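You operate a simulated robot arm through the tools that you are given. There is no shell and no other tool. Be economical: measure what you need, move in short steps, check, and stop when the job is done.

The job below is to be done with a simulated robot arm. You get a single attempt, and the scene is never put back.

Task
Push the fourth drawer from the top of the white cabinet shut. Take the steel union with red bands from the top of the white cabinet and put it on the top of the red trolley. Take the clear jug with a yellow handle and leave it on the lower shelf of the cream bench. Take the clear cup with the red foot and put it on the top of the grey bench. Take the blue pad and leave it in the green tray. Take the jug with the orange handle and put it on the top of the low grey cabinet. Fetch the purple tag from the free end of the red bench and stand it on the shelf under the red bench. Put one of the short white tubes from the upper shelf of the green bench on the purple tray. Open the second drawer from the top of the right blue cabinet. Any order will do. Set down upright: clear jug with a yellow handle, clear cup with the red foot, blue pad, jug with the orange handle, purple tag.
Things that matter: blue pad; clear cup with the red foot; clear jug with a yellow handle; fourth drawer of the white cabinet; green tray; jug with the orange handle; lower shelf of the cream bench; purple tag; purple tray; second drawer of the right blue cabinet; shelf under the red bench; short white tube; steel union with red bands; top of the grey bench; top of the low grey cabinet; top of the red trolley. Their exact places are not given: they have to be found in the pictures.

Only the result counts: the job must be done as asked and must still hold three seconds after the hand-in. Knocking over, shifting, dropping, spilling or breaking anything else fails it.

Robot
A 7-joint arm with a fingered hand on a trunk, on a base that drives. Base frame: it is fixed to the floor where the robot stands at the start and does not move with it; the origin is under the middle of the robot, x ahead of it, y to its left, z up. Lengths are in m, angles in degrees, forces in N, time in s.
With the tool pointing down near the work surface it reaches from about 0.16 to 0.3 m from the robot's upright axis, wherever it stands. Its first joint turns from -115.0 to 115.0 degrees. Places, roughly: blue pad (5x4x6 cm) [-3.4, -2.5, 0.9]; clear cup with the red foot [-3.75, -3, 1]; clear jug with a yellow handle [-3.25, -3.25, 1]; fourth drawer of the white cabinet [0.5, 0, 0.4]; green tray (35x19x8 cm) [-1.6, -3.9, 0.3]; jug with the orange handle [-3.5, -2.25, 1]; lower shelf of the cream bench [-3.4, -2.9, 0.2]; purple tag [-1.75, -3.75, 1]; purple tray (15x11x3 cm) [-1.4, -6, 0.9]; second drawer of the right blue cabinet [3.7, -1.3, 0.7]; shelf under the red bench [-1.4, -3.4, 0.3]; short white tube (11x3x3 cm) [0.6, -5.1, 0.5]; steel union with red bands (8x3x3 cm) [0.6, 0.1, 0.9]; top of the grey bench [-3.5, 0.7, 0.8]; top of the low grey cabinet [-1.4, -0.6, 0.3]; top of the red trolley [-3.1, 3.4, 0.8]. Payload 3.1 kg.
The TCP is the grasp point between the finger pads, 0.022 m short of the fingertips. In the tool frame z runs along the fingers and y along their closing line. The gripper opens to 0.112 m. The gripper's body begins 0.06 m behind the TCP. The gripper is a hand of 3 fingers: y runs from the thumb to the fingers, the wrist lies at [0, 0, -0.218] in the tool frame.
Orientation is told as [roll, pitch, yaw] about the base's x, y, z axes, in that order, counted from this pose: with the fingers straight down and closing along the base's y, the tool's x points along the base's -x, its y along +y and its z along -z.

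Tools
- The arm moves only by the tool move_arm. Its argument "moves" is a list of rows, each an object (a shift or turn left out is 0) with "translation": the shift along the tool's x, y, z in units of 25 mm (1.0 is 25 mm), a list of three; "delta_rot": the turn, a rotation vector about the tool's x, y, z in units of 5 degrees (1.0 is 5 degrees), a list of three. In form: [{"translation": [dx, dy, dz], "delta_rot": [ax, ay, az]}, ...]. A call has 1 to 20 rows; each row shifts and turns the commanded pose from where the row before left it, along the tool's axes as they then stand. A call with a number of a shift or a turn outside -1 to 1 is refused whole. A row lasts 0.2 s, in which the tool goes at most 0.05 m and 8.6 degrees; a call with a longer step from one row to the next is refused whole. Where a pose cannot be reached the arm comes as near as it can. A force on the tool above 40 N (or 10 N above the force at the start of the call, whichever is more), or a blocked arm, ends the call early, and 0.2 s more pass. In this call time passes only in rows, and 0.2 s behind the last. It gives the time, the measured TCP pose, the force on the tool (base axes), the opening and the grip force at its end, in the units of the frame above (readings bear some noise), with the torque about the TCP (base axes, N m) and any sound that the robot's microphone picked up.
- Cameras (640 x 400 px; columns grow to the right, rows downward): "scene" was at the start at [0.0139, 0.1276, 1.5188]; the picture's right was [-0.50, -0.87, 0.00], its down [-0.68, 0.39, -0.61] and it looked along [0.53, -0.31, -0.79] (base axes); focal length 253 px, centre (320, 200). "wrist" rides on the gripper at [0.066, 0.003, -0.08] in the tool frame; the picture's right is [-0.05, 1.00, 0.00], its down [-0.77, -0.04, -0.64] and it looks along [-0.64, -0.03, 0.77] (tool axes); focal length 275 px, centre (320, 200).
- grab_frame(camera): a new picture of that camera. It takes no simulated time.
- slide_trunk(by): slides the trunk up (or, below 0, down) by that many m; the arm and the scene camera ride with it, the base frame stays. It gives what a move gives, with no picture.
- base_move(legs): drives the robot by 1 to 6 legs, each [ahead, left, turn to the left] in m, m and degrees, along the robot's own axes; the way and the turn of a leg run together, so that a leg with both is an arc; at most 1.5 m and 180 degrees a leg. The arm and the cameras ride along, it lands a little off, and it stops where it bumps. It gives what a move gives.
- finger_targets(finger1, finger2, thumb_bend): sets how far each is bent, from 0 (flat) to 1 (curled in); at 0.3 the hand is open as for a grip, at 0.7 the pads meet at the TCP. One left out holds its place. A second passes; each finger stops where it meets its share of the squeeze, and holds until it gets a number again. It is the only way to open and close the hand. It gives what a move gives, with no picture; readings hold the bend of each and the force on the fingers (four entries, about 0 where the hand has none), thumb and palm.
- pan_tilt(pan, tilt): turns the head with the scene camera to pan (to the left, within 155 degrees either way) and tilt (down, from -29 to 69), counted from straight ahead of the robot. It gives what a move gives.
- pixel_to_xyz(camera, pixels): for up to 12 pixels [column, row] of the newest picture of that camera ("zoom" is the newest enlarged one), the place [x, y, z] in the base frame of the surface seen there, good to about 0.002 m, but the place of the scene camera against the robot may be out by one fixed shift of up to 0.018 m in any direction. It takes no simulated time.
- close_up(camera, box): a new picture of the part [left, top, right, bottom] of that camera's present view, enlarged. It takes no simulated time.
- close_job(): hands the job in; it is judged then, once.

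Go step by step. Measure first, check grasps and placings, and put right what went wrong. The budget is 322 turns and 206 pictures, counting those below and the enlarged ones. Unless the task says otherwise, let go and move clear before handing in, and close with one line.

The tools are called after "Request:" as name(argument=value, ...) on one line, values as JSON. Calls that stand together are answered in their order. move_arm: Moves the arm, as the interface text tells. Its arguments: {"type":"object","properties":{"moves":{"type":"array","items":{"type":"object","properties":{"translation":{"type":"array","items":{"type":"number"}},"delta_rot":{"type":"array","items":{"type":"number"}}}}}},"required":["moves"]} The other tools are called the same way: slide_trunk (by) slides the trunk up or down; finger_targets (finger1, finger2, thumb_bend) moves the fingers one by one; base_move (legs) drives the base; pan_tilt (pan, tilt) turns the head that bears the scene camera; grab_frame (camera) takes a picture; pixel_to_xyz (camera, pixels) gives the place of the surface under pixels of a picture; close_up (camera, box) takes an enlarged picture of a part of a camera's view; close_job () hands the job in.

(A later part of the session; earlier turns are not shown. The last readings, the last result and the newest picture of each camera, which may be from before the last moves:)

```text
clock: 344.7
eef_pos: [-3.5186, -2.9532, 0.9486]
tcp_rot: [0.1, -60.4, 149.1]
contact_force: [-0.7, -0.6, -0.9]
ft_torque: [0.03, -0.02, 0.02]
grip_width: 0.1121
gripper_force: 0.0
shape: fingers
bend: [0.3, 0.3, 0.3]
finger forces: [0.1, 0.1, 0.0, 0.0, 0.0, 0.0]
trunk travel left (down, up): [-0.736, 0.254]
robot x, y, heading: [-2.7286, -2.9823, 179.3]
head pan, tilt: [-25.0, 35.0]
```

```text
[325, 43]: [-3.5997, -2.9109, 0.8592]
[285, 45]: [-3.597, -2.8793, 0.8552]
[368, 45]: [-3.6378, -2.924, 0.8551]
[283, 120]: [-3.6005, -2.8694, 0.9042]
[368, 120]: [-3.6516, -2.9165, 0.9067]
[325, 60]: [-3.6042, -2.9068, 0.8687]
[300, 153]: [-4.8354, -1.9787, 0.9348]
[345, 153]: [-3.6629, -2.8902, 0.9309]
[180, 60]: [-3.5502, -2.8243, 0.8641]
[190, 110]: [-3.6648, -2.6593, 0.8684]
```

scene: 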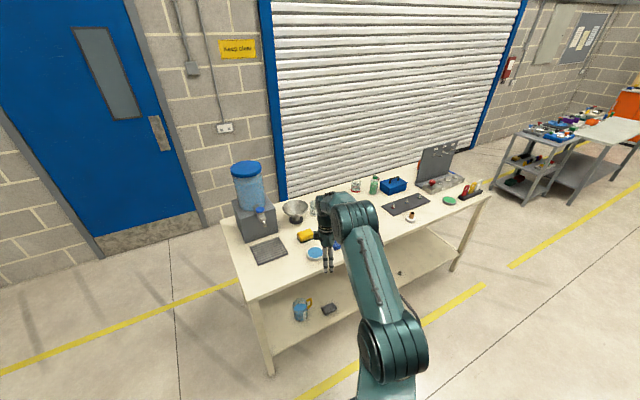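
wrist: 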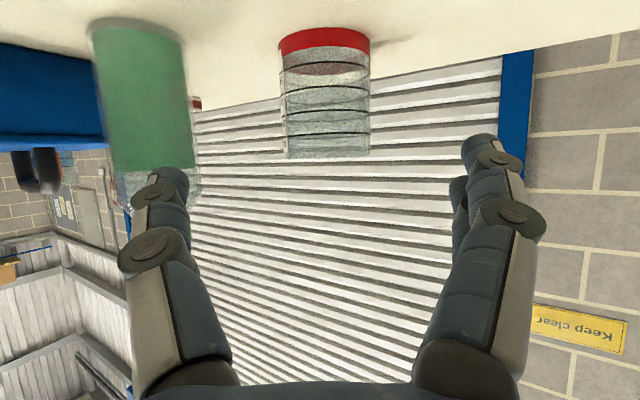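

The cup is centred in the gap, near face at (−3.600, −2.911). I'll lower, extend a little, then drive in.

Request:
slide_trunk(by=-0.052)

Request:
move_arm(moves=[{"translation": [-0.422, 0.5, 0.746]}])

Request:
base_move(legs=[[0.084, -0.06, 0]])

Request:
grab_frame(camera="wrist")

```text
clock: 345.6
eef_pos: [-3.5186, -2.9525, 0.897]
tcp_rot: [0.0, -60.4, 149.0]
contact_force: [0.3, -0.1, -0.2]
ft_torque: [0.02, 0.02, 0.0]
grip_width: 0.1122
gripper_force: 0.1
shape: fingers
bend: [0.3, 0.3, 0.3]
finger forces: [0.0, 0.0, 0.0, 0.1, 0.0, 0.0]
trunk travel left (down, up): [-0.684, 0.306]
robot x, y, heading: [-2.7263, -2.981, 179.4]
head pan, tilt: [-25.0, 35.0]
```

```text
clock: 346.0
eef_pos: [-3.5315, -2.9547, 0.8966]
tcp_rot: [0.2, -60.4, 149.0]
contact_force: [0.5, -0.7, 0.7]
ft_torque: [0.01, 0.02, 0.0]
grip_width: 0.1122
gripper_force: 0.1
shape: fingers
bend: [0.3, 0.3, 0.3]
finger forces: [0.0, 0.1, 0.0, 0.0, 0.0, 0.0]
out of reach, approached as far as the arm can: row 1
trunk travel left (down, up): [-0.684, 0.306]
robot x, y, heading: [-2.7248, -2.9829, 179.0]
head pan, tilt: [-25.0, 35.0]
```

```text
clock: 347.1
eef_pos: [-3.6113, -2.8944, 0.8964]
tcp_rot: [0.1, -60.4, 149.1]
contact_force: [-1.1, 0.2, 1.0]
ft_torque: [-0.01, -0.02, -0.01]
grip_width: 0.1122
gripper_force: 0.0
shape: fingers
bend: [0.3, 0.3, 0.3]
finger forces: [0.0, 0.1, 0.0, 0.1, 0.0, 0.0]
trunk travel left (down, up): [-0.684, 0.306]
robot x, y, heading: [-2.8037, -2.9187, 179.3]
head pan, tilt: [-25.0, 35.0]
```

```text
107 pictures are left
```

wrist: 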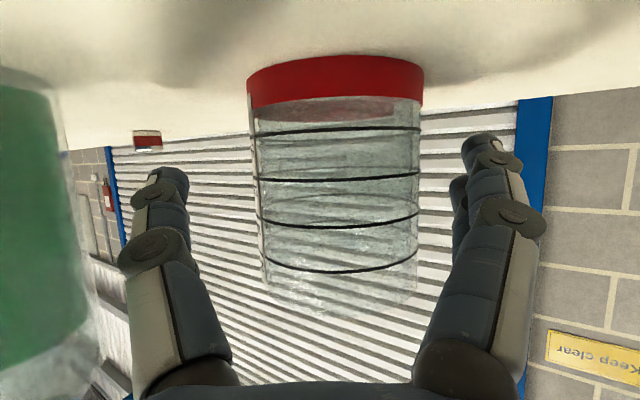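

Request:
base_move(legs=[[0.017, 0.003, 0]])

Request:
finger_targets(finger1=0.5, finger2=0.5, thumb_bend=0.5)

Request:
grab_frame(camera="wrist")

```text
clock: 347.9
eef_pos: [-3.6287, -2.8961, 0.8956]
tcp_rot: [0.1, -60.3, 149.3]
contact_force: [0.1, 0.6, -0.6]
ft_torque: [-0.02, -0.01, -0.03]
grip_width: 0.1121
gripper_force: 0.1
shape: fingers
bend: [0.3, 0.3, 0.3]
finger forces: [0.1, 0.0, 0.0, 0.0, 0.1, 0.1]
trunk travel left (down, up): [-0.684, 0.306]
robot x, y, heading: [-2.8183, -2.9241, 179.2]
head pan, tilt: [-25.0, 35.0]
```

```text
clock: 348.9
eef_pos: [-3.6275, -2.8958, 0.8968]
tcp_rot: [0.0, -60.4, 149.2]
contact_force: [-0.3, -1.4, -0.4]
ft_torque: [0.01, -0.03, 0.0]
grip_width: 0.0641
gripper_force: 3.5
shape: fingers
bend: [0.47, 0.48, 0.48]
finger forces: [1.9, 1.4, 0.0, 0.1, 3.3, 0.1]
trunk travel left (down, up): [-0.684, 0.306]
robot x, y, heading: [-2.8247, -2.9219, 178.7]
head pan, tilt: [-25.0, 35.0]
```

```text
106 pictures are left
```

wrist: 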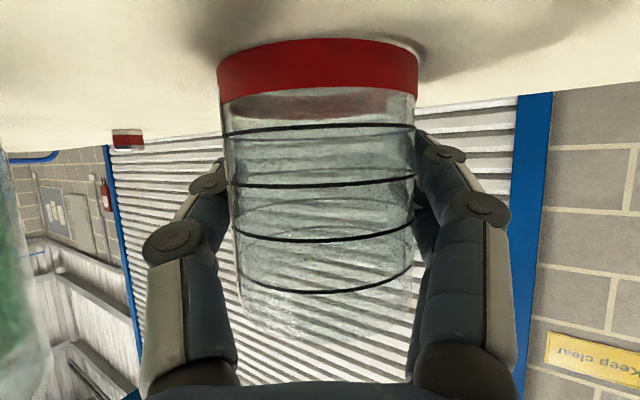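

Contact on both sides. I'll firm up the grip moderately and lift.

Request:
finger_targets(finger1=0.6, finger2=0.6, thumb_bend=0.6)

Request:
slide_trunk(by=0.15)

Request:
grab_frame(camera="wrist")

```text
clock: 349.9
eef_pos: [-3.6279, -2.8964, 0.897]
tcp_rot: [0.0, -60.4, 149.0]
contact_force: [-0.1, -0.1, -0.5]
ft_torque: [0.0, -0.01, 0.02]
grip_width: 0.0615
gripper_force: 14.9
shape: fingers
bend: [0.49, 0.5, 0.53]
finger forces: [7.3, 7.2, 0.0, 0.0, 14.5, 0.0]
trunk travel left (down, up): [-0.684, 0.306]
robot x, y, heading: [-2.8198, -2.927, 179.0]
head pan, tilt: [-25.0, 35.0]
```

```text
clock: 351.7
eef_pos: [-3.6285, -2.8967, 1.0466]
tcp_rot: [0.1, -60.4, 149.2]
contact_force: [-0.1, -0.9, 0.6]
ft_torque: [-0.01, 0.01, -0.01]
grip_width: 0.0616
gripper_force: 14.3
shape: fingers
bend: [0.49, 0.5, 0.53]
finger forces: [7.4, 7.3, 0.0, 0.1, 14.5, 0.0]
trunk travel left (down, up): [-0.834, 0.156]
robot x, y, heading: [-2.8242, -2.9235, 179.3]
head pan, tilt: [-25.0, 35.0]
```

```text
105 pictures are left
```

wrist: 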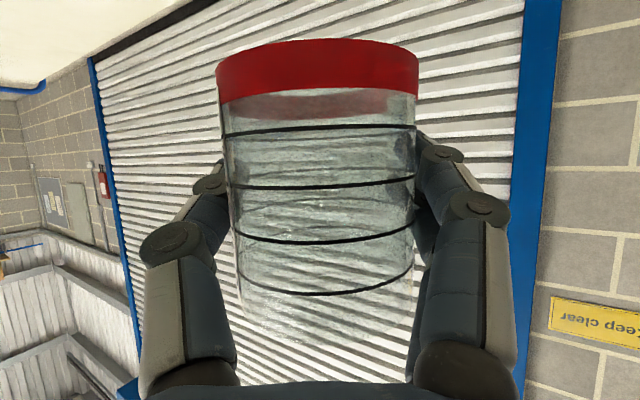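

It's lifted cleanly. I'll raise more, back out, and slide north to the grey bench.

Request:
slide_trunk(by=0.1)

Request:
base_move(legs=[[-0.64, 0, 0], [0, -1.5, 0], [0, -1.5, 0], [0, -0.6, 0]])

Request:
pan_tilt(pan=0, tilt=40)

Request:
grab_frame(camera="scene")

```text
clock: 353.0
eef_pos: [-3.6283, -2.8964, 1.1471]
tcp_rot: [0.1, -60.4, 149.1]
contact_force: [1.7, -0.6, -1.8]
ft_torque: [0.01, 0.0, -0.01]
grip_width: 0.0614
gripper_force: 14.8
shape: fingers
bend: [0.49, 0.5, 0.53]
finger forces: [7.4, 7.2, 0.1, 0.0, 14.5, 0.0]
trunk travel left (down, up): [-0.934, 0.056]
robot x, y, heading: [-2.8223, -2.9224, 179.1]
head pan, tilt: [-25.0, 35.0]
```

```text
clock: 373.9
eef_pos: [-3.0127, 0.7131, 1.1466]
tcp_rot: [0.1, -60.4, 151.0]
contact_force: [-0.2, -0.5, -0.5]
ft_torque: [0.01, 0.01, -0.02]
grip_width: 0.0616
gripper_force: 14.2
shape: fingers
bend: [0.49, 0.5, 0.53]
finger forces: [7.2, 7.3, 0.0, 0.1, 14.5, 0.0]
trunk travel left (down, up): [-0.934, 0.056]
robot x, y, heading: [-2.2008, 0.7083, -178.9]
head pan, tilt: [-25.0, 35.0]
```

```text
clock: 374.8
eef_pos: [-3.0121, 0.7124, 1.1472]
tcp_rot: [0.0, -60.4, 151.0]
contact_force: [0.2, -0.1, -0.6]
ft_torque: [-0.02, -0.02, -0.02]
grip_width: 0.0617
gripper_force: 14.6
shape: fingers
bend: [0.49, 0.5, 0.53]
finger forces: [7.3, 7.3, 0.0, 0.0, 14.5, 0.0]
trunk travel left (down, up): [-0.934, 0.056]
robot x, y, heading: [-2.2053, 0.7108, -179.0]
head pan, tilt: [0.0, 40.0]
```

```text
104 pictures are left
```

scene: 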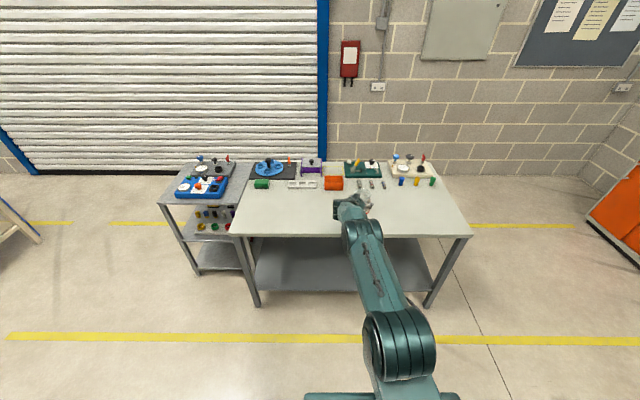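

The front half of the grey bench is free. I'll drive ahead 0.28 m and lower.

Request:
base_move(legs=[[0.28, 0, 0]])

Request:
slide_trunk(by=-0.25)

Request:
grab_frame(camera="wrist")

Request:
pixel_to_xyz(camera="wrist", pixels=[[150, 20], [320, 10], [500, 20], [100, 60], [450, 60]])

```text
clock: 376.7
eef_pos: [-3.2891, 0.7084, 1.1477]
tcp_rot: [0.1, -60.3, 150.8]
contact_force: [-0.2, -0.2, 0.0]
ft_torque: [0.0, 0.02, -0.01]
grip_width: 0.0616
gripper_force: 14.8
shape: fingers
bend: [0.49, 0.5, 0.53]
finger forces: [7.3, 7.2, 0.0, 0.0, 14.5, 0.0]
trunk travel left (down, up): [-0.934, 0.056]
robot x, y, heading: [-2.4846, 0.708, -178.9]
head pan, tilt: [0.0, 40.0]
```

```text
clock: 379.3
eef_pos: [-3.2906, 0.7091, 0.8965]
tcp_rot: [0.1, -60.4, 150.9]
contact_force: [-0.1, 0.0, 0.2]
ft_torque: [0.0, 0.0, -0.02]
grip_width: 0.0613
gripper_force: 14.5
shape: fingers
bend: [0.49, 0.5, 0.53]
finger forces: [7.3, 7.3, 0.1, 0.0, 14.5, 0.1]
trunk travel left (down, up): [-0.684, 0.306]
robot x, y, heading: [-2.4874, 0.7075, -179.1]
head pan, tilt: [0.0, 40.0]
```

```text
103 pictures are left
```

wrist: 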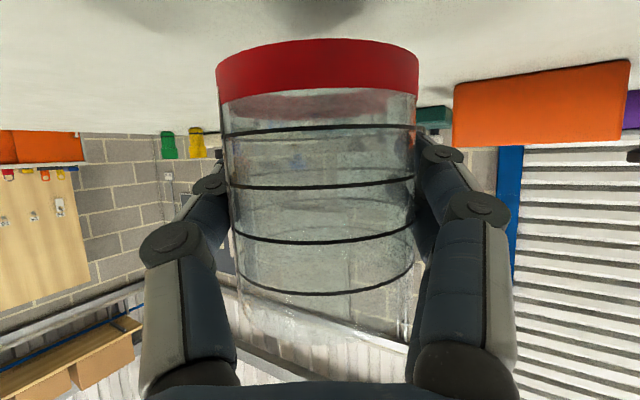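

```text
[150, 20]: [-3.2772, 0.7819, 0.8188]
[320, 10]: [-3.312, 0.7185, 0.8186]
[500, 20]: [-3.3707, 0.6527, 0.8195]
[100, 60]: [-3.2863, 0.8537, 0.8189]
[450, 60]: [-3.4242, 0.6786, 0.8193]
```

The surface is at 0.819, so TCP 0.867 means touchdown.

Request:
slide_trunk(by=-0.027)

Request:
slide_trunk(by=-0.003)

```text
clock: 380.0
eef_pos: [-3.2894, 0.7099, 0.8697]
tcp_rot: [0.0, -60.5, 150.8]
contact_force: [0.8, 0.3, -1.3]
ft_torque: [-0.02, 0.02, 0.04]
grip_width: 0.0618
gripper_force: 14.4
shape: fingers
bend: [0.49, 0.5, 0.53]
finger forces: [7.2, 7.4, 0.0, 0.1, 14.5, 0.1]
trunk travel left (down, up): [-0.657, 0.333]
robot x, y, heading: [-2.4827, 0.7096, -179.1]
head pan, tilt: [0.0, 40.0]
```

```text
clock: 380.6
eef_pos: [-3.2898, 0.7088, 0.8665]
tcp_rot: [0.0, -60.4, 150.9]
contact_force: [-0.3, -0.3, -0.7]
ft_torque: [0.02, 0.03, 0.01]
grip_width: 0.0614
gripper_force: 14.4
shape: fingers
bend: [0.49, 0.5, 0.53]
finger forces: [7.3, 7.3, 0.0, 0.0, 14.5, 0.0]
trunk travel left (down, up): [-0.654, 0.336]
robot x, y, heading: [-2.4812, 0.702, -179.1]
head pan, tilt: [0.0, 40.0]
```

Request:
slide_trunk(by=-0.003)

Request:
grab_frame(camera="wrist")

```text
clock: 381.1
eef_pos: [-3.288, 0.7094, 0.8646]
tcp_rot: [0.2, -60.6, 150.9]
contact_force: [-1.9, 0.7, 6.3]
ft_torque: [-0.09, 0.14, 0.0]
grip_width: 0.0615
gripper_force: 15.0
shape: fingers
bend: [0.49, 0.51, 0.53]
finger forces: [7.7, 7.5, 0.0, 0.1, 14.3, 0.0]
trunk travel left (down, up): [-0.651, 0.339]
robot x, y, heading: [-2.4807, 0.7052, -179.1]
head pan, tilt: [0.0, 40.0]
```

```text
102 pictures are left
```

wrist: 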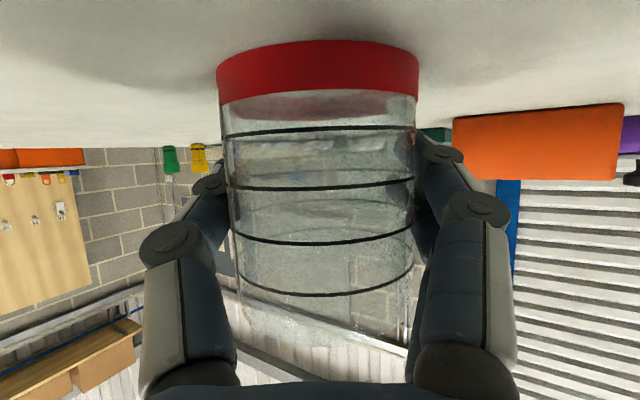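

Touchdown. I'll open and back out along the approach line.

Request:
finger_targets(finger1=0.3, finger2=0.3, thumb_bend=0.3)

Request:
base_move(legs=[[-0.135, 0.075, 0], [-0.25, 0, 0]])

Request:
slide_trunk(by=0.3)

Request:
grab_frame(camera="scene")

```text
clock: 382.1
eef_pos: [-3.2894, 0.7083, 0.8636]
tcp_rot: [0.1, -60.4, 150.9]
contact_force: [0.3, 0.4, 0.1]
ft_torque: [-0.02, 0.02, -0.04]
grip_width: 0.111
gripper_force: 0.0
shape: fingers
bend: [0.3, 0.3, 0.3]
finger forces: [0.0, 0.0, 0.0, 0.1, 0.0, 0.0]
trunk travel left (down, up): [-0.651, 0.339]
robot x, y, heading: [-2.4829, 0.7052, -178.9]
head pan, tilt: [0.0, 40.0]
```

```text
clock: 384.9
eef_pos: [-2.8971, 0.6379, 0.8651]
tcp_rot: [0.1, -60.4, 151.2]
contact_force: [-0.4, -0.2, 0.3]
ft_torque: [0.0, -0.01, -0.01]
grip_width: 0.1112
gripper_force: 0.1
shape: fingers
bend: [0.3, 0.3, 0.3]
finger forces: [0.0, 0.0, 0.0, 0.1, 0.0, 0.0]
trunk travel left (down, up): [-0.651, 0.339]
robot x, y, heading: [-2.0912, 0.6374, -178.6]
head pan, tilt: [0.0, 40.0]
```

```text
clock: 387.9
eef_pos: [-2.8979, 0.6381, 1.1636]
tcp_rot: [0.1, -60.3, 151.2]
contact_force: [0.3, 0.0, -0.3]
ft_torque: [-0.02, 0.0, -0.01]
grip_width: 0.1112
gripper_force: 0.0
shape: fingers
bend: [0.3, 0.3, 0.3]
finger forces: [0.1, 0.0, 0.0, 0.1, 0.0, 0.1]
trunk travel left (down, up): [-0.951, 0.039]
robot x, y, heading: [-2.0903, 0.6365, -178.7]
head pan, tilt: [0.0, 40.0]
```

```text
101 pictures are left
```

scene: 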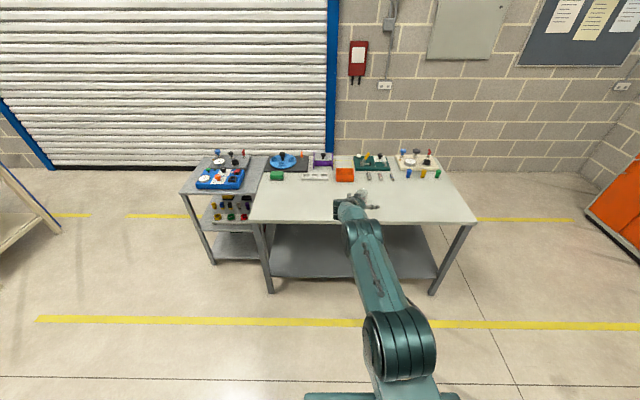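

The cup should stand behind the hand. I'll retract and straighten the arm, then check the cup and drive to the bench's north end for the orange jug.

Request:
move_arm(moves=[{"translation": [0.422, -0.5, -0.746]}, {"translation": [0.422, -0.5, -0.746]}, {"translation": [0.422, -0.5, -0.746]}, {"translation": [0.422, -0.5, -0.746]}, {"translation": [0.422, -0.5, -0.746]}, {"translation": [0.422, -0.5, -0.746]}, {"translation": [0.422, -0.5, -0.746]}, {"translation": [0.422, -0.5, -0.746]}, {"translation": [0.422, -0.5, -0.746]}, {"translation": [0.422, -0.5, -0.746]}, {"translation": [0.422, -0.5, -0.746]}])

Request:
move_arm(moves=[{"delta_rot": [0, 1, 0]}, {"delta_rot": [0, 1, 0]}, {"delta_rot": [0, 1, 0]}, {"delta_rot": [0, 1, 0]}, {"delta_rot": [0, 1, 0]}, {"delta_rot": [0, 1, 0]}, {"delta_rot": [0, 1, 0]}, {"delta_rot": [0, 1, 0]}, {"delta_rot": [0, 1, 0]}, {"delta_rot": [0, 1, 0]}, {"delta_rot": [0, 1, 0]}, {"delta_rot": [0, 1, 0]}])

Request:
close_up(camera="scene", box=[300, 140, 480, 260])

```text
clock: 390.3
eef_pos: [-2.6237, 0.6452, 1.1667]
tcp_rot: [0.1, -60.5, 151.4]
contact_force: [0.0, -0.4, 0.3]
ft_torque: [0.0, -0.01, 0.03]
grip_width: 0.1111
gripper_force: 0.1
shape: fingers
bend: [0.3, 0.3, 0.3]
finger forces: [0.1, 0.1, 0.0, 0.0, 0.0, 0.1]
trunk travel left (down, up): [-0.951, 0.039]
robot x, y, heading: [-2.0914, 0.6428, -178.8]
head pan, tilt: [0.0, 40.0]
```

```text
clock: 392.9
eef_pos: [-2.614, 0.6418, 1.1633]
tcp_rot: [0.0, -20.4, 151.4]
contact_force: [0.2, 0.0, -0.2]
ft_torque: [0.01, -0.01, 0.06]
grip_width: 0.1111
gripper_force: 0.0
shape: fingers
bend: [0.3, 0.3, 0.3]
finger forces: [0.0, 0.1, 0.1, 0.0, 0.1, 0.0]
out of reach, approached as far as the arm can: row 8, 9, 10, 11, 12
trunk travel left (down, up): [-0.951, 0.039]
robot x, y, heading: [-2.0914, 0.6366, -178.8]
head pan, tilt: [0.0, 40.0]
```

```text
3.33 times, centred on (390, 200) of scene
```

zoom: 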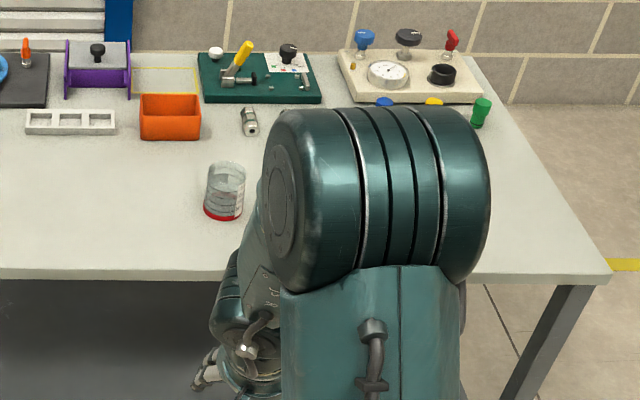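

The cup stands upright on the bench. The hand stopped at 20° tilt, so I'll shift the TCP to the robot's right and finish straightening.

Request:
move_arm(moves=[{"translation": [0, -1, 0]}, {"translation": [0, -1, 0]}, {"translation": [0, -1, 0]}, {"translation": [0, -1, 0]}, {"translation": [0, -1, 0]}, {"translation": [0, -1, 0]}, {"delta_rot": [0, 1, 0]}, {"delta_rot": [0, 1, 0]}, {"delta_rot": [0, 1, 0]}, {"delta_rot": [0, 1, 0]}])

Request:
base_move(legs=[[0, 1.5, 0], [0, 0.45, 0], [0, 0, 88.8]])

Request:
pan_tilt(pan=-45, tilt=30)

Request:
grab_frame(camera="scene")

```text
clock: 395.1
eef_pos: [-2.5432, 0.7735, 1.162]
tcp_rot: [-0.1, -0.3, 151.4]
contact_force: [0.2, 0.2, -0.4]
ft_torque: [0.05, -0.03, -0.01]
grip_width: 0.1112
gripper_force: 0.0
shape: fingers
bend: [0.3, 0.3, 0.3]
finger forces: [0.0, 0.1, 0.0, 0.0, 0.0, 0.1]
out of reach, approached as far as the arm can: row 7
trunk travel left (down, up): [-0.951, 0.039]
robot x, y, heading: [-2.0924, 0.6428, -178.7]
head pan, tilt: [0.0, 40.0]
```

```text
clock: 408.7
eef_pos: [-2.1409, -1.7687, 1.1631]
tcp_rot: [0.1, -0.5, -118.7]
contact_force: [-0.3, -0.4, -0.4]
ft_torque: [-0.02, 0.02, -0.04]
grip_width: 0.1112
gripper_force: 0.1
shape: fingers
bend: [0.3, 0.3, 0.3]
finger forces: [0.0, 0.1, 0.1, 0.0, 0.1, 0.0]
trunk travel left (down, up): [-0.951, 0.039]
robot x, y, heading: [-2.0049, -1.3176, -88.7]
head pan, tilt: [0.0, 40.0]
```

```text
clock: 409.8
eef_pos: [-2.1405, -1.7694, 1.1622]
tcp_rot: [0.1, -0.4, -118.7]
contact_force: [0.2, -0.2, -0.4]
ft_torque: [-0.03, -0.01, 0.01]
grip_width: 0.1113
gripper_force: 0.1
shape: fingers
bend: [0.3, 0.3, 0.3]
finger forces: [0.0, 0.0, 0.1, 0.0, 0.0, 0.0]
trunk travel left (down, up): [-0.951, 0.039]
robot x, y, heading: [-2.0044, -1.3157, -88.8]
head pan, tilt: [-45.0, 30.0]
```

```text
99 pictures are left
```

scene: 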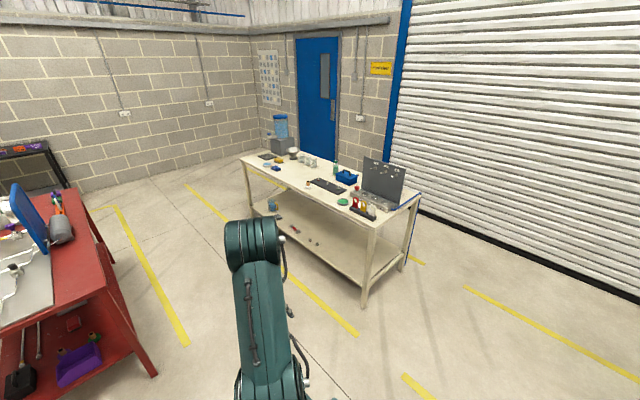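

I'll slide west 1.4 m to the bench's north end and look south behind the panel.

Request:
base_move(legs=[[0, -1.4, 0]])

Request:
pan_tilt(pan=-5, tilt=40)

Request:
grab_frame(camera="scene")

```text
clock: 416.8
eef_pos: [-3.5519, -1.8105, 1.1625]
tcp_rot: [0.0, -0.4, -117.8]
contact_force: [-0.3, 1.1, 0.3]
ft_torque: [0.01, 0.02, -0.01]
grip_width: 0.111
gripper_force: 0.0
shape: fingers
bend: [0.3, 0.3, 0.3]
finger forces: [0.0, 0.0, 0.0, 0.0, 0.1, 0.1]
trunk travel left (down, up): [-0.951, 0.039]
robot x, y, heading: [-3.4261, -1.3599, -88.3]
head pan, tilt: [-45.0, 30.0]
```

```text
clock: 417.9
eef_pos: [-3.553, -1.8109, 1.162]
tcp_rot: [0.2, -0.4, -117.9]
contact_force: [-0.8, 0.4, -0.3]
ft_torque: [-0.02, 0.0, -0.02]
grip_width: 0.1112
gripper_force: 0.1
shape: fingers
bend: [0.3, 0.3, 0.3]
finger forces: [0.0, 0.1, 0.0, 0.0, 0.0, 0.0]
trunk travel left (down, up): [-0.951, 0.039]
robot x, y, heading: [-3.427, -1.3568, -87.8]
head pan, tilt: [-5.0, 40.0]
```

```text
98 pictures are left
```

scene: 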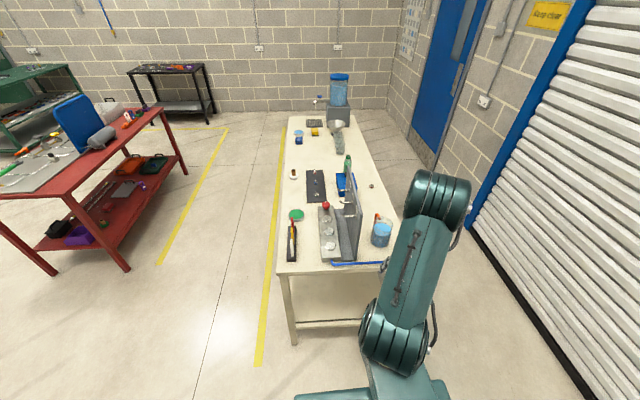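

The orange jug shows at (380,232) behind the panel. I'll zoom and measure it.

Request:
close_up(camera="scene", box=[300, 180, 440, 290])

Request:
pixel_to_xyz(camera="scene", pixels=[[380, 243], [372, 240], [388, 240], [381, 230], [379, 216], [350, 255], [345, 262], [360, 264], [355, 195], [385, 262], [480, 290], [560, 370]])

Request:
grab_frame(camera="wrist")

```text
3.64 times, centred on (370, 235) of scene
```

zoom: 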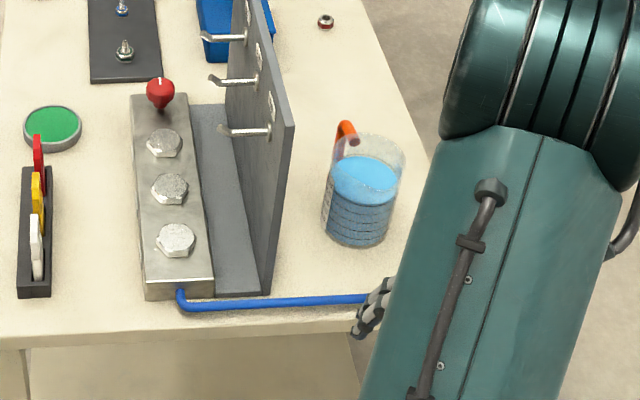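

```text
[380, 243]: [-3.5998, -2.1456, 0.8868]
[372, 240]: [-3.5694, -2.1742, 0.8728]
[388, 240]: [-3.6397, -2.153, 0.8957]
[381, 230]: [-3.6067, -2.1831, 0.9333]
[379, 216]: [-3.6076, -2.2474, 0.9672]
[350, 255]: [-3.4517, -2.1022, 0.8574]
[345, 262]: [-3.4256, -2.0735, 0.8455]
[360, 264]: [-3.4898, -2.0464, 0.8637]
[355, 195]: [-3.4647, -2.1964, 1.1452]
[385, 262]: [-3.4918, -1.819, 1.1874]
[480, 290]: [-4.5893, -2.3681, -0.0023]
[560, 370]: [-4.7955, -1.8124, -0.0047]
```

```text
96 pictures are left
```

wrist: 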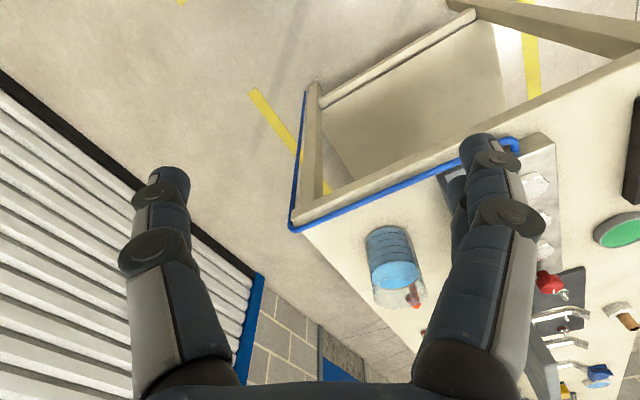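

The jug's centre is near (−3.605, −2.19), handle to −y, with free room to the panel (x −3.475). I'll set yaw −90° and move over it.

Request:
move_arm(moves=[{"delta_rot": [0, 0, -1]}, {"delta_rot": [0, 0, -1]}, {"delta_rot": [0, 0, -1]}, {"delta_rot": [0, 0, -1]}, {"delta_rot": [0, 0, -1]}, {"delta_rot": [0, 0, -0.6]}])

Request:
finger_targets(finger1=0.1, finger2=0.1, thumb_bend=0.1)

Request:
base_move(legs=[[0.3, -0.04, 0]])

Request:
grab_frame(camera="wrist")

```text
clock: 419.3
eef_pos: [-3.5529, -1.8096, 1.1638]
tcp_rot: [-0.3, -0.4, -89.7]
contact_force: [0.5, 0.0, 0.5]
ft_torque: [0.03, 0.01, -0.01]
grip_width: 0.1114
gripper_force: 0.1
shape: fingers
bend: [0.3, 0.3, 0.3]
finger forces: [0.0, 0.0, 0.0, 0.1, 0.1, 0.1]
trunk travel left (down, up): [-0.951, 0.039]
robot x, y, heading: [-3.4225, -1.3579, -88.1]
head pan, tilt: [-5.0, 40.0]
```

```text
clock: 420.3
eef_pos: [-3.553, -1.8103, 1.1623]
tcp_rot: [0.0, -0.4, -89.9]
contact_force: [-0.3, -0.4, -0.5]
ft_torque: [-0.04, 0.0, -0.02]
grip_width: 0.1418
gripper_force: 0.1
shape: fingers
bend: [0.1, 0.1, 0.1]
finger forces: [0.0, 0.0, 0.0, 0.0, 0.0, 0.0]
trunk travel left (down, up): [-0.951, 0.039]
robot x, y, heading: [-3.4236, -1.3569, -88.2]
head pan, tilt: [-5.0, 40.0]
```

```text
clock: 422.4
eef_pos: [-3.5877, -2.107, 1.1636]
tcp_rot: [-0.1, -0.4, -90.3]
contact_force: [1.3, -0.7, -0.8]
ft_torque: [0.02, 0.01, 0.0]
grip_width: 0.1412
gripper_force: 0.0
shape: fingers
bend: [0.1, 0.1, 0.1]
finger forces: [0.1, 0.1, 0.0, 0.1, 0.0, 0.0]
trunk travel left (down, up): [-0.951, 0.039]
robot x, y, heading: [-3.4514, -1.6548, -88.4]
head pan, tilt: [-5.0, 40.0]
```

```text
95 pictures are left
```

wrist: 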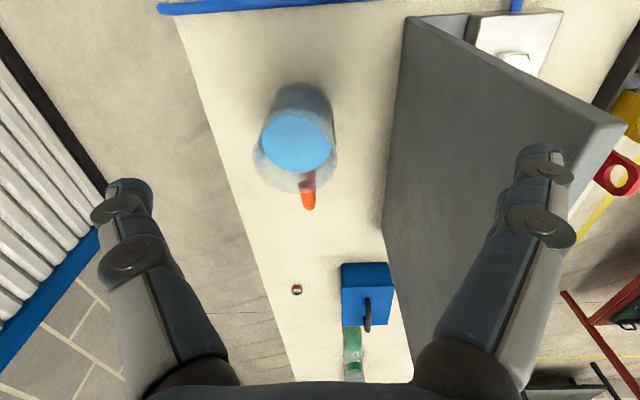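

Request:
pixel_to_xyz(camera="wrist", pixels=[[265, 140], [331, 140], [297, 117], [297, 168], [297, 142], [308, 205], [310, 180], [395, 200], [430, 60], [258, 160], [337, 160], [620, 125]])

Request:
close_up(camera="wrist", box=[220, 60, 380, 220])

```text
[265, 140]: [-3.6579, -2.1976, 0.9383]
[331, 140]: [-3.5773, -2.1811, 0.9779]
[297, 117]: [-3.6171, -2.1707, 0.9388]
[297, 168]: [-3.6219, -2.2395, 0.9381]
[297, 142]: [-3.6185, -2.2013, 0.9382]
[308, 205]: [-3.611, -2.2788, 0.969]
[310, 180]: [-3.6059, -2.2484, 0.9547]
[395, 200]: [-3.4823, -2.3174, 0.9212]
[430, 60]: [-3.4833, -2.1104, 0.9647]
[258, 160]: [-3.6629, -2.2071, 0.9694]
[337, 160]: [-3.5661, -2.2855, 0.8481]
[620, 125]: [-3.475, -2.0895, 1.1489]
```

```text
2.50 times, centred on (300, 140) of wrist
```

zoom: 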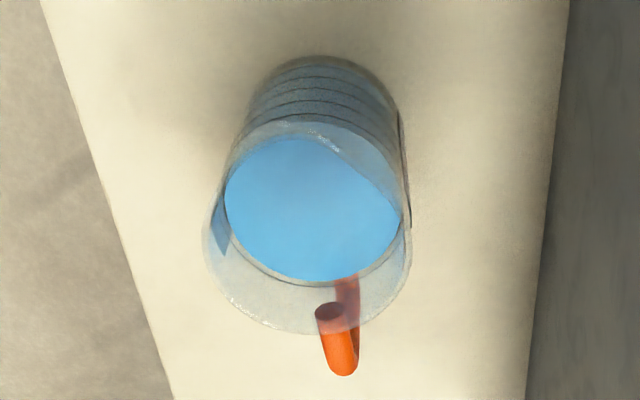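

The jug's centre is (−3.618, −2.203) with its rim at 0.978. I'll align and lower.

Request:
base_move(legs=[[0.095, -0.032, 0]])

Request:
slide_trunk(by=-0.13)

Request:
grab_frame(camera="wrist")

```text
clock: 423.5
eef_pos: [-3.6164, -2.2014, 1.1632]
tcp_rot: [-0.3, -0.5, -90.2]
contact_force: [-0.7, 0.1, -0.5]
ft_torque: [-0.02, -0.04, -0.01]
grip_width: 0.1415
gripper_force: 0.2
shape: fingers
bend: [0.1, 0.1, 0.1]
finger forces: [0.1, 0.0, 0.0, 0.0, 0.0, 0.0]
trunk travel left (down, up): [-0.951, 0.039]
robot x, y, heading: [-3.4837, -1.7529, -88.4]
head pan, tilt: [-5.0, 40.0]
```

```text
clock: 425.1
eef_pos: [-3.6172, -2.2012, 1.0335]
tcp_rot: [-0.1, -0.4, -90.4]
contact_force: [-0.3, -0.7, 0.8]
ft_torque: [0.0, -0.04, -0.02]
grip_width: 0.1412
gripper_force: 0.0
shape: fingers
bend: [0.1, 0.1, 0.1]
finger forces: [0.0, 0.0, 0.1, 0.0, 0.0, 0.0]
trunk travel left (down, up): [-0.821, 0.169]
robot x, y, heading: [-3.4861, -1.7473, -88.4]
head pan, tilt: [-5.0, 40.0]
```

```text
93 pictures are left
```

wrist: 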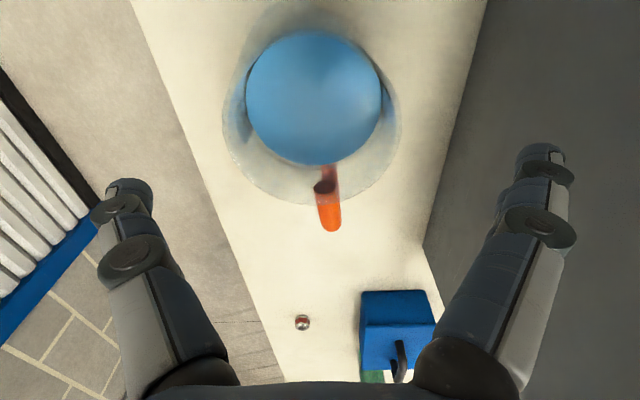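

Request:
move_arm(moves=[{"translation": [0, -0.2, 0]}, {"translation": [0, 0, 0.9]}, {"translation": [0, 0, 0.9]}, {"translation": [0, 0, 0.9]}, {"translation": [0, 0, 0.6]}])

Request:
grab_frame(camera="wrist")

```text
clock: 426.3
eef_pos: [-3.6204, -2.2036, 0.95]
tcp_rot: [-0.2, -0.4, -90.5]
contact_force: [-0.2, -0.2, 4.2]
ft_torque: [-0.01, 0.08, 0.03]
grip_width: 0.1424
gripper_force: 1.9
shape: fingers
bend: [0.1, 0.1, 0.08]
finger forces: [0.0, 0.2, 0.0, 0.0, 3.4, 0.0]
trunk travel left (down, up): [-0.821, 0.169]
robot x, y, heading: [-3.4811, -1.7487, -88.5]
head pan, tilt: [-5.0, 40.0]
```

```text
92 pictures are left
```

wrist: 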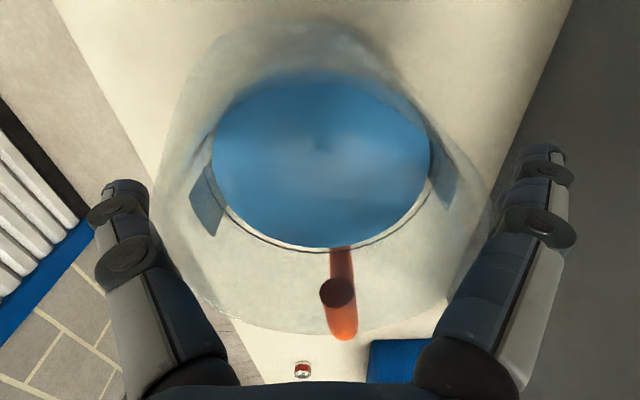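

The rim is between the fingers with only light contact. I'll rise 2 mm and close gradually.

Request:
move_arm(moves=[{"translation": [0, -0.05, -0.1]}])

Request:
finger_targets(finger1=0.5, finger2=0.5, thumb_bend=0.5)

```text
clock: 426.7
eef_pos: [-3.6221, -2.2022, 0.9526]
tcp_rot: [-0.2, -0.4, -90.3]
contact_force: [-0.7, 0.1, -1.5]
ft_torque: [-0.04, 0.01, -0.01]
grip_width: 0.1417
gripper_force: 0.0
shape: fingers
bend: [0.1, 0.1, 0.1]
finger forces: [0.0, 0.1, 0.0, 0.0, 0.0, 0.0]
trunk travel left (down, up): [-0.821, 0.169]
robot x, y, heading: [-3.481, -1.7503, -88.6]
head pan, tilt: [-5.0, 40.0]
```

```text
clock: 427.7
eef_pos: [-3.6228, -2.2016, 0.9542]
tcp_rot: [-0.2, -0.6, -90.4]
contact_force: [3.4, -1.7, 15.9]
ft_torque: [0.1, -0.5, 0.08]
grip_width: 0.0904
gripper_force: 40.9
shape: fingers
bend: [0.48, 0.47, 0.48]
finger forces: [22.0, 22.8, 0.0, 0.0, 38.0, 0.1]
trunk travel left (down, up): [-0.821, 0.169]
robot x, y, heading: [-3.4806, -1.7517, -88.4]
head pan, tilt: [-5.0, 40.0]
```

Request:
move_arm(moves=[{"translation": [0, 0, -0.3]}, {"translation": [0, 0, -0.4]}, {"translation": [0, 0, -0.5]}, {"translation": [0, 0, -0.5]}])

Request:
slide_trunk(by=0.15)

Request:
grab_frame(camera="wrist")

```text
clock: 428.7
eef_pos: [-3.6217, -2.2004, 0.9939]
tcp_rot: [-0.1, -0.4, -90.3]
contact_force: [0.1, 0.0, -5.5]
ft_torque: [0.12, 0.0, 0.0]
grip_width: 0.0898
gripper_force: 41.9
shape: fingers
bend: [0.48, 0.46, 0.48]
finger forces: [19.7, 22.2, 0.0, 0.0, 41.5, 0.0]
trunk travel left (down, up): [-0.821, 0.169]
robot x, y, heading: [-3.4823, -1.7515, -88.3]
head pan, tilt: [-5.0, 40.0]
```

```text
clock: 430.4
eef_pos: [-3.6222, -2.2028, 1.1436]
tcp_rot: [0.0, -0.4, -90.3]
contact_force: [-1.0, 0.1, -6.0]
ft_torque: [0.1, 0.0, -0.01]
grip_width: 0.0895
gripper_force: 41.5
shape: fingers
bend: [0.48, 0.46, 0.48]
finger forces: [19.4, 22.1, 0.0, 0.0, 41.1, 0.0]
trunk travel left (down, up): [-0.971, 0.019]
robot x, y, heading: [-3.4849, -1.7515, -88.3]
head pan, tilt: [-5.0, 40.0]
```

```text
91 pictures are left
```

wrist: 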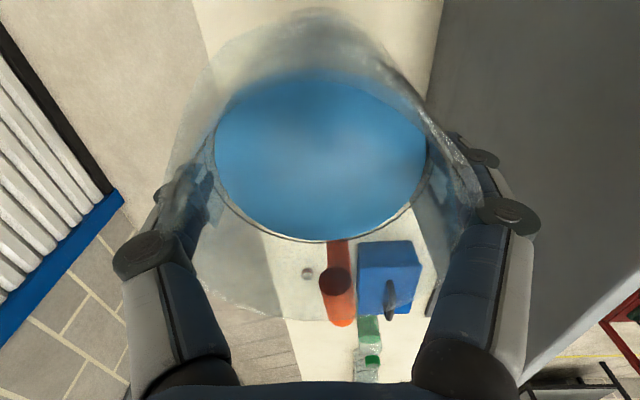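

It's lifted and level. I'll carry it to the low grey cabinet, backing north, sliding east, and turning to face it.

Request:
base_move(legs=[[-0.5, 0, 0], [0, 1.22, 0], [-0.6, 0, 0], [0, 0, 88]])

Request:
pan_tilt(pan=0, tilt=45)

Request:
grab_frame(camera="scene")

```text
clock: 445.9
eef_pos: [-1.8146, -0.8297, 1.1446]
tcp_rot: [-0.1, -0.4, -4.5]
contact_force: [0.5, -1.2, -5.8]
ft_torque: [-0.01, 0.1, 0.02]
grip_width: 0.0897
gripper_force: 40.0
shape: fingers
bend: [0.48, 0.46, 0.48]
finger forces: [18.6, 20.6, 0.0, 0.1, 40.8, 0.0]
trunk travel left (down, up): [-0.971, 0.019]
robot x, y, heading: [-2.2546, -0.6618, -2.7]
head pan, tilt: [-5.0, 40.0]
```

```text
clock: 446.6
eef_pos: [-1.8146, -0.8299, 1.1432]
tcp_rot: [-0.1, -0.5, -4.5]
contact_force: [0.7, -0.2, -6.3]
ft_torque: [-0.01, 0.13, -0.04]
grip_width: 0.0898
gripper_force: 39.7
shape: fingers
bend: [0.48, 0.46, 0.48]
finger forces: [18.6, 20.8, 0.0, 0.1, 40.8, 0.1]
trunk travel left (down, up): [-0.971, 0.019]
robot x, y, heading: [-2.2522, -0.6579, -2.8]
head pan, tilt: [0.0, 45.0]
```

```text
90 pictures are left
```

scene: 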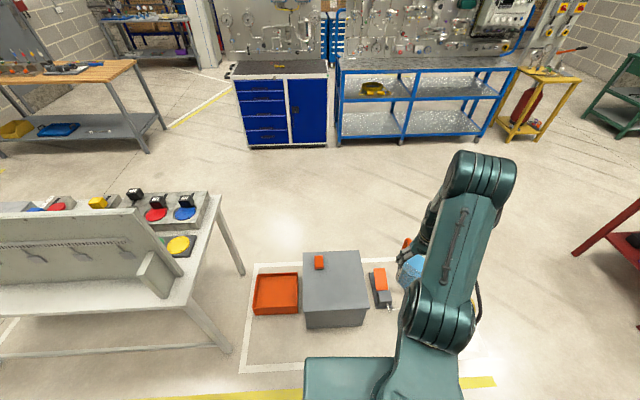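

Request:
pixel_to_xyz(camera="scene", pixels=[[305, 253], [358, 252], [306, 312], [370, 308], [335, 285], [318, 262], [345, 265], [335, 322], [380, 280], [383, 300], [387, 308], [345, 295]])

Request:
close_up(camera="scene", box=[230, 230, 450, 370])

```text
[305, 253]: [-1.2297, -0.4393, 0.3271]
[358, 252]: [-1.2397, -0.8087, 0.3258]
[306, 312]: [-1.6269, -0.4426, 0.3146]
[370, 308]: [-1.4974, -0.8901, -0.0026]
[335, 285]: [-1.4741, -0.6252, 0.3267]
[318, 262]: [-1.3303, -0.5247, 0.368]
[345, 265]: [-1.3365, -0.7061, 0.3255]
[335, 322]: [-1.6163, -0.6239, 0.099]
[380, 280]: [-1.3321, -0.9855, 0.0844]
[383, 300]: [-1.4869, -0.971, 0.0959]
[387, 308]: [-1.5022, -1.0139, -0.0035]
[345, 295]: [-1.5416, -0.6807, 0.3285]
```

```text
2.86 times, centred on (340, 300) of scene
```

zoom: 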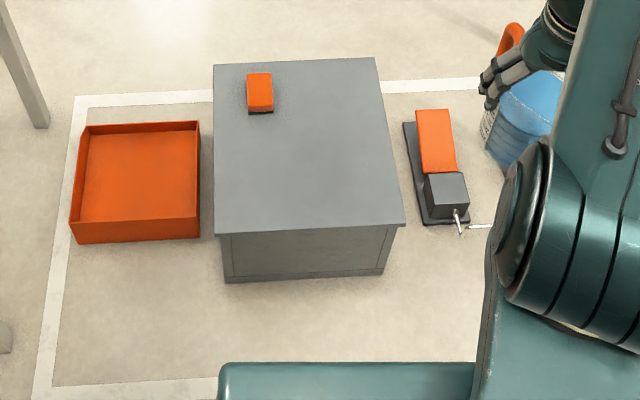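

The cabinet top spans x −1.63…−1.24, y −0.84…−0.44 at z≈0.327, with an orange block at (−1.33,−0.525). I'll place the jug near (−1.50,−0.65).

Request:
base_move(legs=[[0, 0.195, 0], [0.245, 0, 0]])

Request:
move_arm(moves=[{"translation": [-0.8, 0, 0]}, {"translation": [-0.8, 0, 0]}, {"translation": [-0.8, 0, 0]}])

Request:
slide_trunk(by=-0.4)

Request:
slide_trunk(by=-0.2)

Request:
grab_frame(camera="scene")

Request:
grab_frame(camera="wrist")

```text
clock: 449.5
eef_pos: [-1.5615, -0.6439, 1.145]
tcp_rot: [-0.1, -0.3, -4.6]
contact_force: [0.0, 0.5, -5.8]
ft_torque: [0.05, 0.1, 0.01]
grip_width: 0.0896
gripper_force: 41.0
shape: fingers
bend: [0.48, 0.46, 0.48]
finger forces: [18.9, 21.3, 0.1, 0.0, 41.5, 0.1]
trunk travel left (down, up): [-0.971, 0.019]
robot x, y, heading: [-2.0002, -0.471, -2.6]
head pan, tilt: [0.0, 45.0]
```

```text
clock: 450.3
eef_pos: [-1.5006, -0.6505, 1.1438]
tcp_rot: [0.0, -0.3, -4.7]
contact_force: [0.8, 0.5, -6.6]
ft_torque: [0.05, 0.09, -0.05]
grip_width: 0.0898
gripper_force: 40.6
shape: fingers
bend: [0.48, 0.46, 0.48]
finger forces: [19.1, 20.9, 0.1, 0.1, 41.4, 0.1]
trunk travel left (down, up): [-0.971, 0.019]
robot x, y, heading: [-1.9985, -0.4723, -2.7]
head pan, tilt: [0.0, 45.0]
```

```text
clock: 454.2
eef_pos: [-1.5019, -0.6501, 0.7436]
tcp_rot: [-0.1, -0.3, -4.7]
contact_force: [-0.3, -0.7, -6.6]
ft_torque: [0.02, 0.06, -0.03]
grip_width: 0.0897
gripper_force: 40.4
shape: fingers
bend: [0.48, 0.46, 0.48]
finger forces: [18.8, 20.9, 0.1, 0.1, 41.0, 0.0]
trunk travel left (down, up): [-0.571, 0.419]
robot x, y, heading: [-2.0048, -0.4697, -2.5]
head pan, tilt: [0.0, 45.0]
```

```text
clock: 456.3
eef_pos: [-1.5026, -0.6501, 0.5436]
tcp_rot: [-0.1, -0.5, -4.7]
contact_force: [-0.2, -0.2, -5.1]
ft_torque: [0.0, 0.1, -0.03]
grip_width: 0.0894
gripper_force: 40.3
shape: fingers
bend: [0.48, 0.46, 0.48]
finger forces: [18.7, 20.7, 0.1, 0.0, 40.7, 0.1]
trunk travel left (down, up): [-0.371, 0.619]
robot x, y, heading: [-2.0015, -0.4712, -2.8]
head pan, tilt: [0.0, 45.0]
```

```text
88 pictures are left
```

scene: 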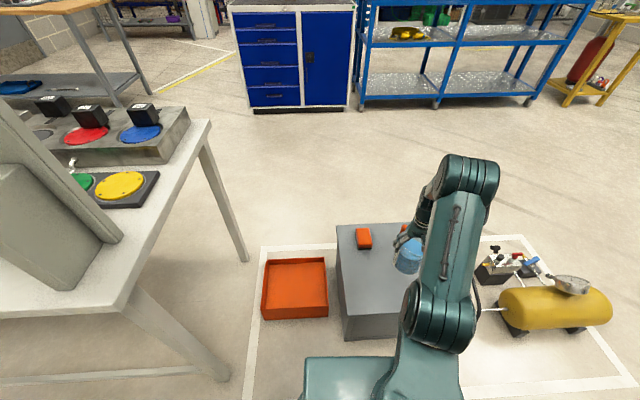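

```text
87 pictures are left
```

wrist: 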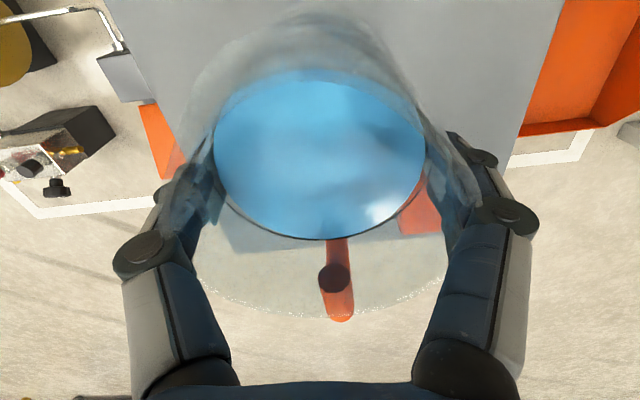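

Request:
slide_trunk(by=-0.1)

Request:
slide_trunk(by=-0.006)

Request:
slide_trunk(by=-0.004)

```text
clock: 457.7
eef_pos: [-1.5024, -0.6506, 0.4452]
tcp_rot: [-0.1, -0.4, -4.7]
contact_force: [-0.1, 1.1, -6.1]
ft_torque: [-0.01, 0.07, -0.01]
grip_width: 0.0896
gripper_force: 40.1
shape: fingers
bend: [0.48, 0.46, 0.48]
finger forces: [18.6, 20.7, 0.0, 0.0, 40.8, 0.0]
trunk travel left (down, up): [-0.271, 0.719]
robot x, y, heading: [-1.9989, -0.47, -2.8]
head pan, tilt: [0.0, 45.0]
```

```text
clock: 458.2
eef_pos: [-1.502, -0.6504, 0.4392]
tcp_rot: [-0.1, -0.4, -4.7]
contact_force: [-1.1, -0.2, -6.4]
ft_torque: [0.0, 0.07, 0.01]
grip_width: 0.0896
gripper_force: 40.0
shape: fingers
bend: [0.48, 0.46, 0.48]
finger forces: [18.6, 20.8, 0.0, 0.0, 40.6, 0.1]
trunk travel left (down, up): [-0.265, 0.725]
robot x, y, heading: [-1.9998, -0.4736, -2.8]
head pan, tilt: [0.0, 45.0]
```

```text
clock: 458.8
eef_pos: [-1.5023, -0.65, 0.4362]
tcp_rot: [-0.2, -0.6, -4.7]
contact_force: [-7.3, 0.3, 18.2]
ft_torque: [0.12, -0.16, 0.04]
grip_width: 0.0898
gripper_force: 42.3
shape: fingers
bend: [0.48, 0.46, 0.48]
finger forces: [20.2, 22.6, 0.0, 0.0, 42.2, 0.0]
trunk travel left (down, up): [-0.261, 0.729]
robot x, y, heading: [-2.0029, -0.4736, -2.9]
head pan, tilt: [0.0, 45.0]
```

Touchdown at z≈0.437. I'll ease the load and open in two stages.

Request:
slide_trunk(by=0.002)

Request:
finger_targets(finger1=0.35, finger2=0.35, thumb_bend=0.35)

Request:
finger_targets(finger1=0.1, finger2=0.1, thumb_bend=0.1)

Request:
move_arm(moves=[{"translation": [0, 0, -0.6]}, {"translation": [0, 0, -1]}, {"translation": [0, 0, -1]}, {"translation": [0, 0, -1]}, {"translation": [0, 0, -1]}])

Request:
grab_frame(camera="wrist")

```text
clock: 459.3
eef_pos: [-1.504, -0.6502, 0.4379]
tcp_rot: [-0.1, -0.5, -4.6]
contact_force: [-4.3, 0.6, 10.8]
ft_torque: [0.06, -0.08, 0.01]
grip_width: 0.0895
gripper_force: 40.1
shape: fingers
bend: [0.48, 0.46, 0.48]
finger forces: [18.7, 21.3, 0.0, 0.0, 40.7, 0.1]
trunk travel left (down, up): [-0.263, 0.727]
robot x, y, heading: [-2.0027, -0.4707, -2.7]
head pan, tilt: [0.0, 45.0]
```

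```text
clock: 460.3
eef_pos: [-1.5042, -0.65, 0.4366]
tcp_rot: [-0.2, -0.6, -4.7]
contact_force: [-5.1, -2.5, 11.8]
ft_torque: [-0.19, -0.07, -0.05]
grip_width: 0.1075
gripper_force: 13.1
shape: fingers
bend: [0.35, 0.34, 0.35]
finger forces: [4.4, 6.2, 0.0, 0.0, 14.9, 0.0]
trunk travel left (down, up): [-0.263, 0.727]
robot x, y, heading: [-1.9986, -0.4695, -2.7]
head pan, tilt: [0.0, 45.0]
```

```text
clock: 461.3
eef_pos: [-1.5038, -0.65, 0.4361]
tcp_rot: [-0.2, -0.3, -4.6]
contact_force: [0.4, -0.5, -0.3]
ft_torque: [0.02, 0.02, 0.0]
grip_width: 0.1416
gripper_force: 0.1
shape: fingers
bend: [0.1, 0.1, 0.1]
finger forces: [0.0, 0.1, 0.0, 0.0, 0.0, 0.0]
trunk travel left (down, up): [-0.263, 0.727]
robot x, y, heading: [-1.9997, -0.4735, -2.7]
head pan, tilt: [0.0, 45.0]
```

```text
clock: 462.5
eef_pos: [-1.5044, -0.6503, 0.5495]
tcp_rot: [-0.1, -0.3, -4.6]
contact_force: [0.0, 0.3, 0.3]
ft_torque: [0.0, -0.03, 0.0]
grip_width: 0.1414
gripper_force: 0.1
shape: fingers
bend: [0.1, 0.1, 0.1]
finger forces: [0.0, 0.0, 0.0, 0.0, 0.1, 0.1]
trunk travel left (down, up): [-0.263, 0.727]
robot x, y, heading: [-2.0009, -0.4697, -2.9]
head pan, tilt: [0.0, 45.0]
```

```text
86 pictures are left
```

wrist: 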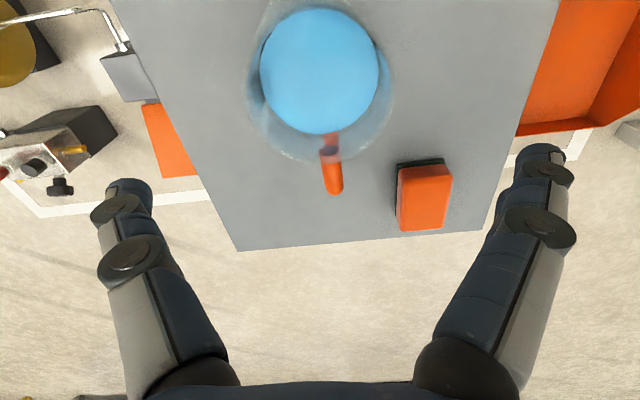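

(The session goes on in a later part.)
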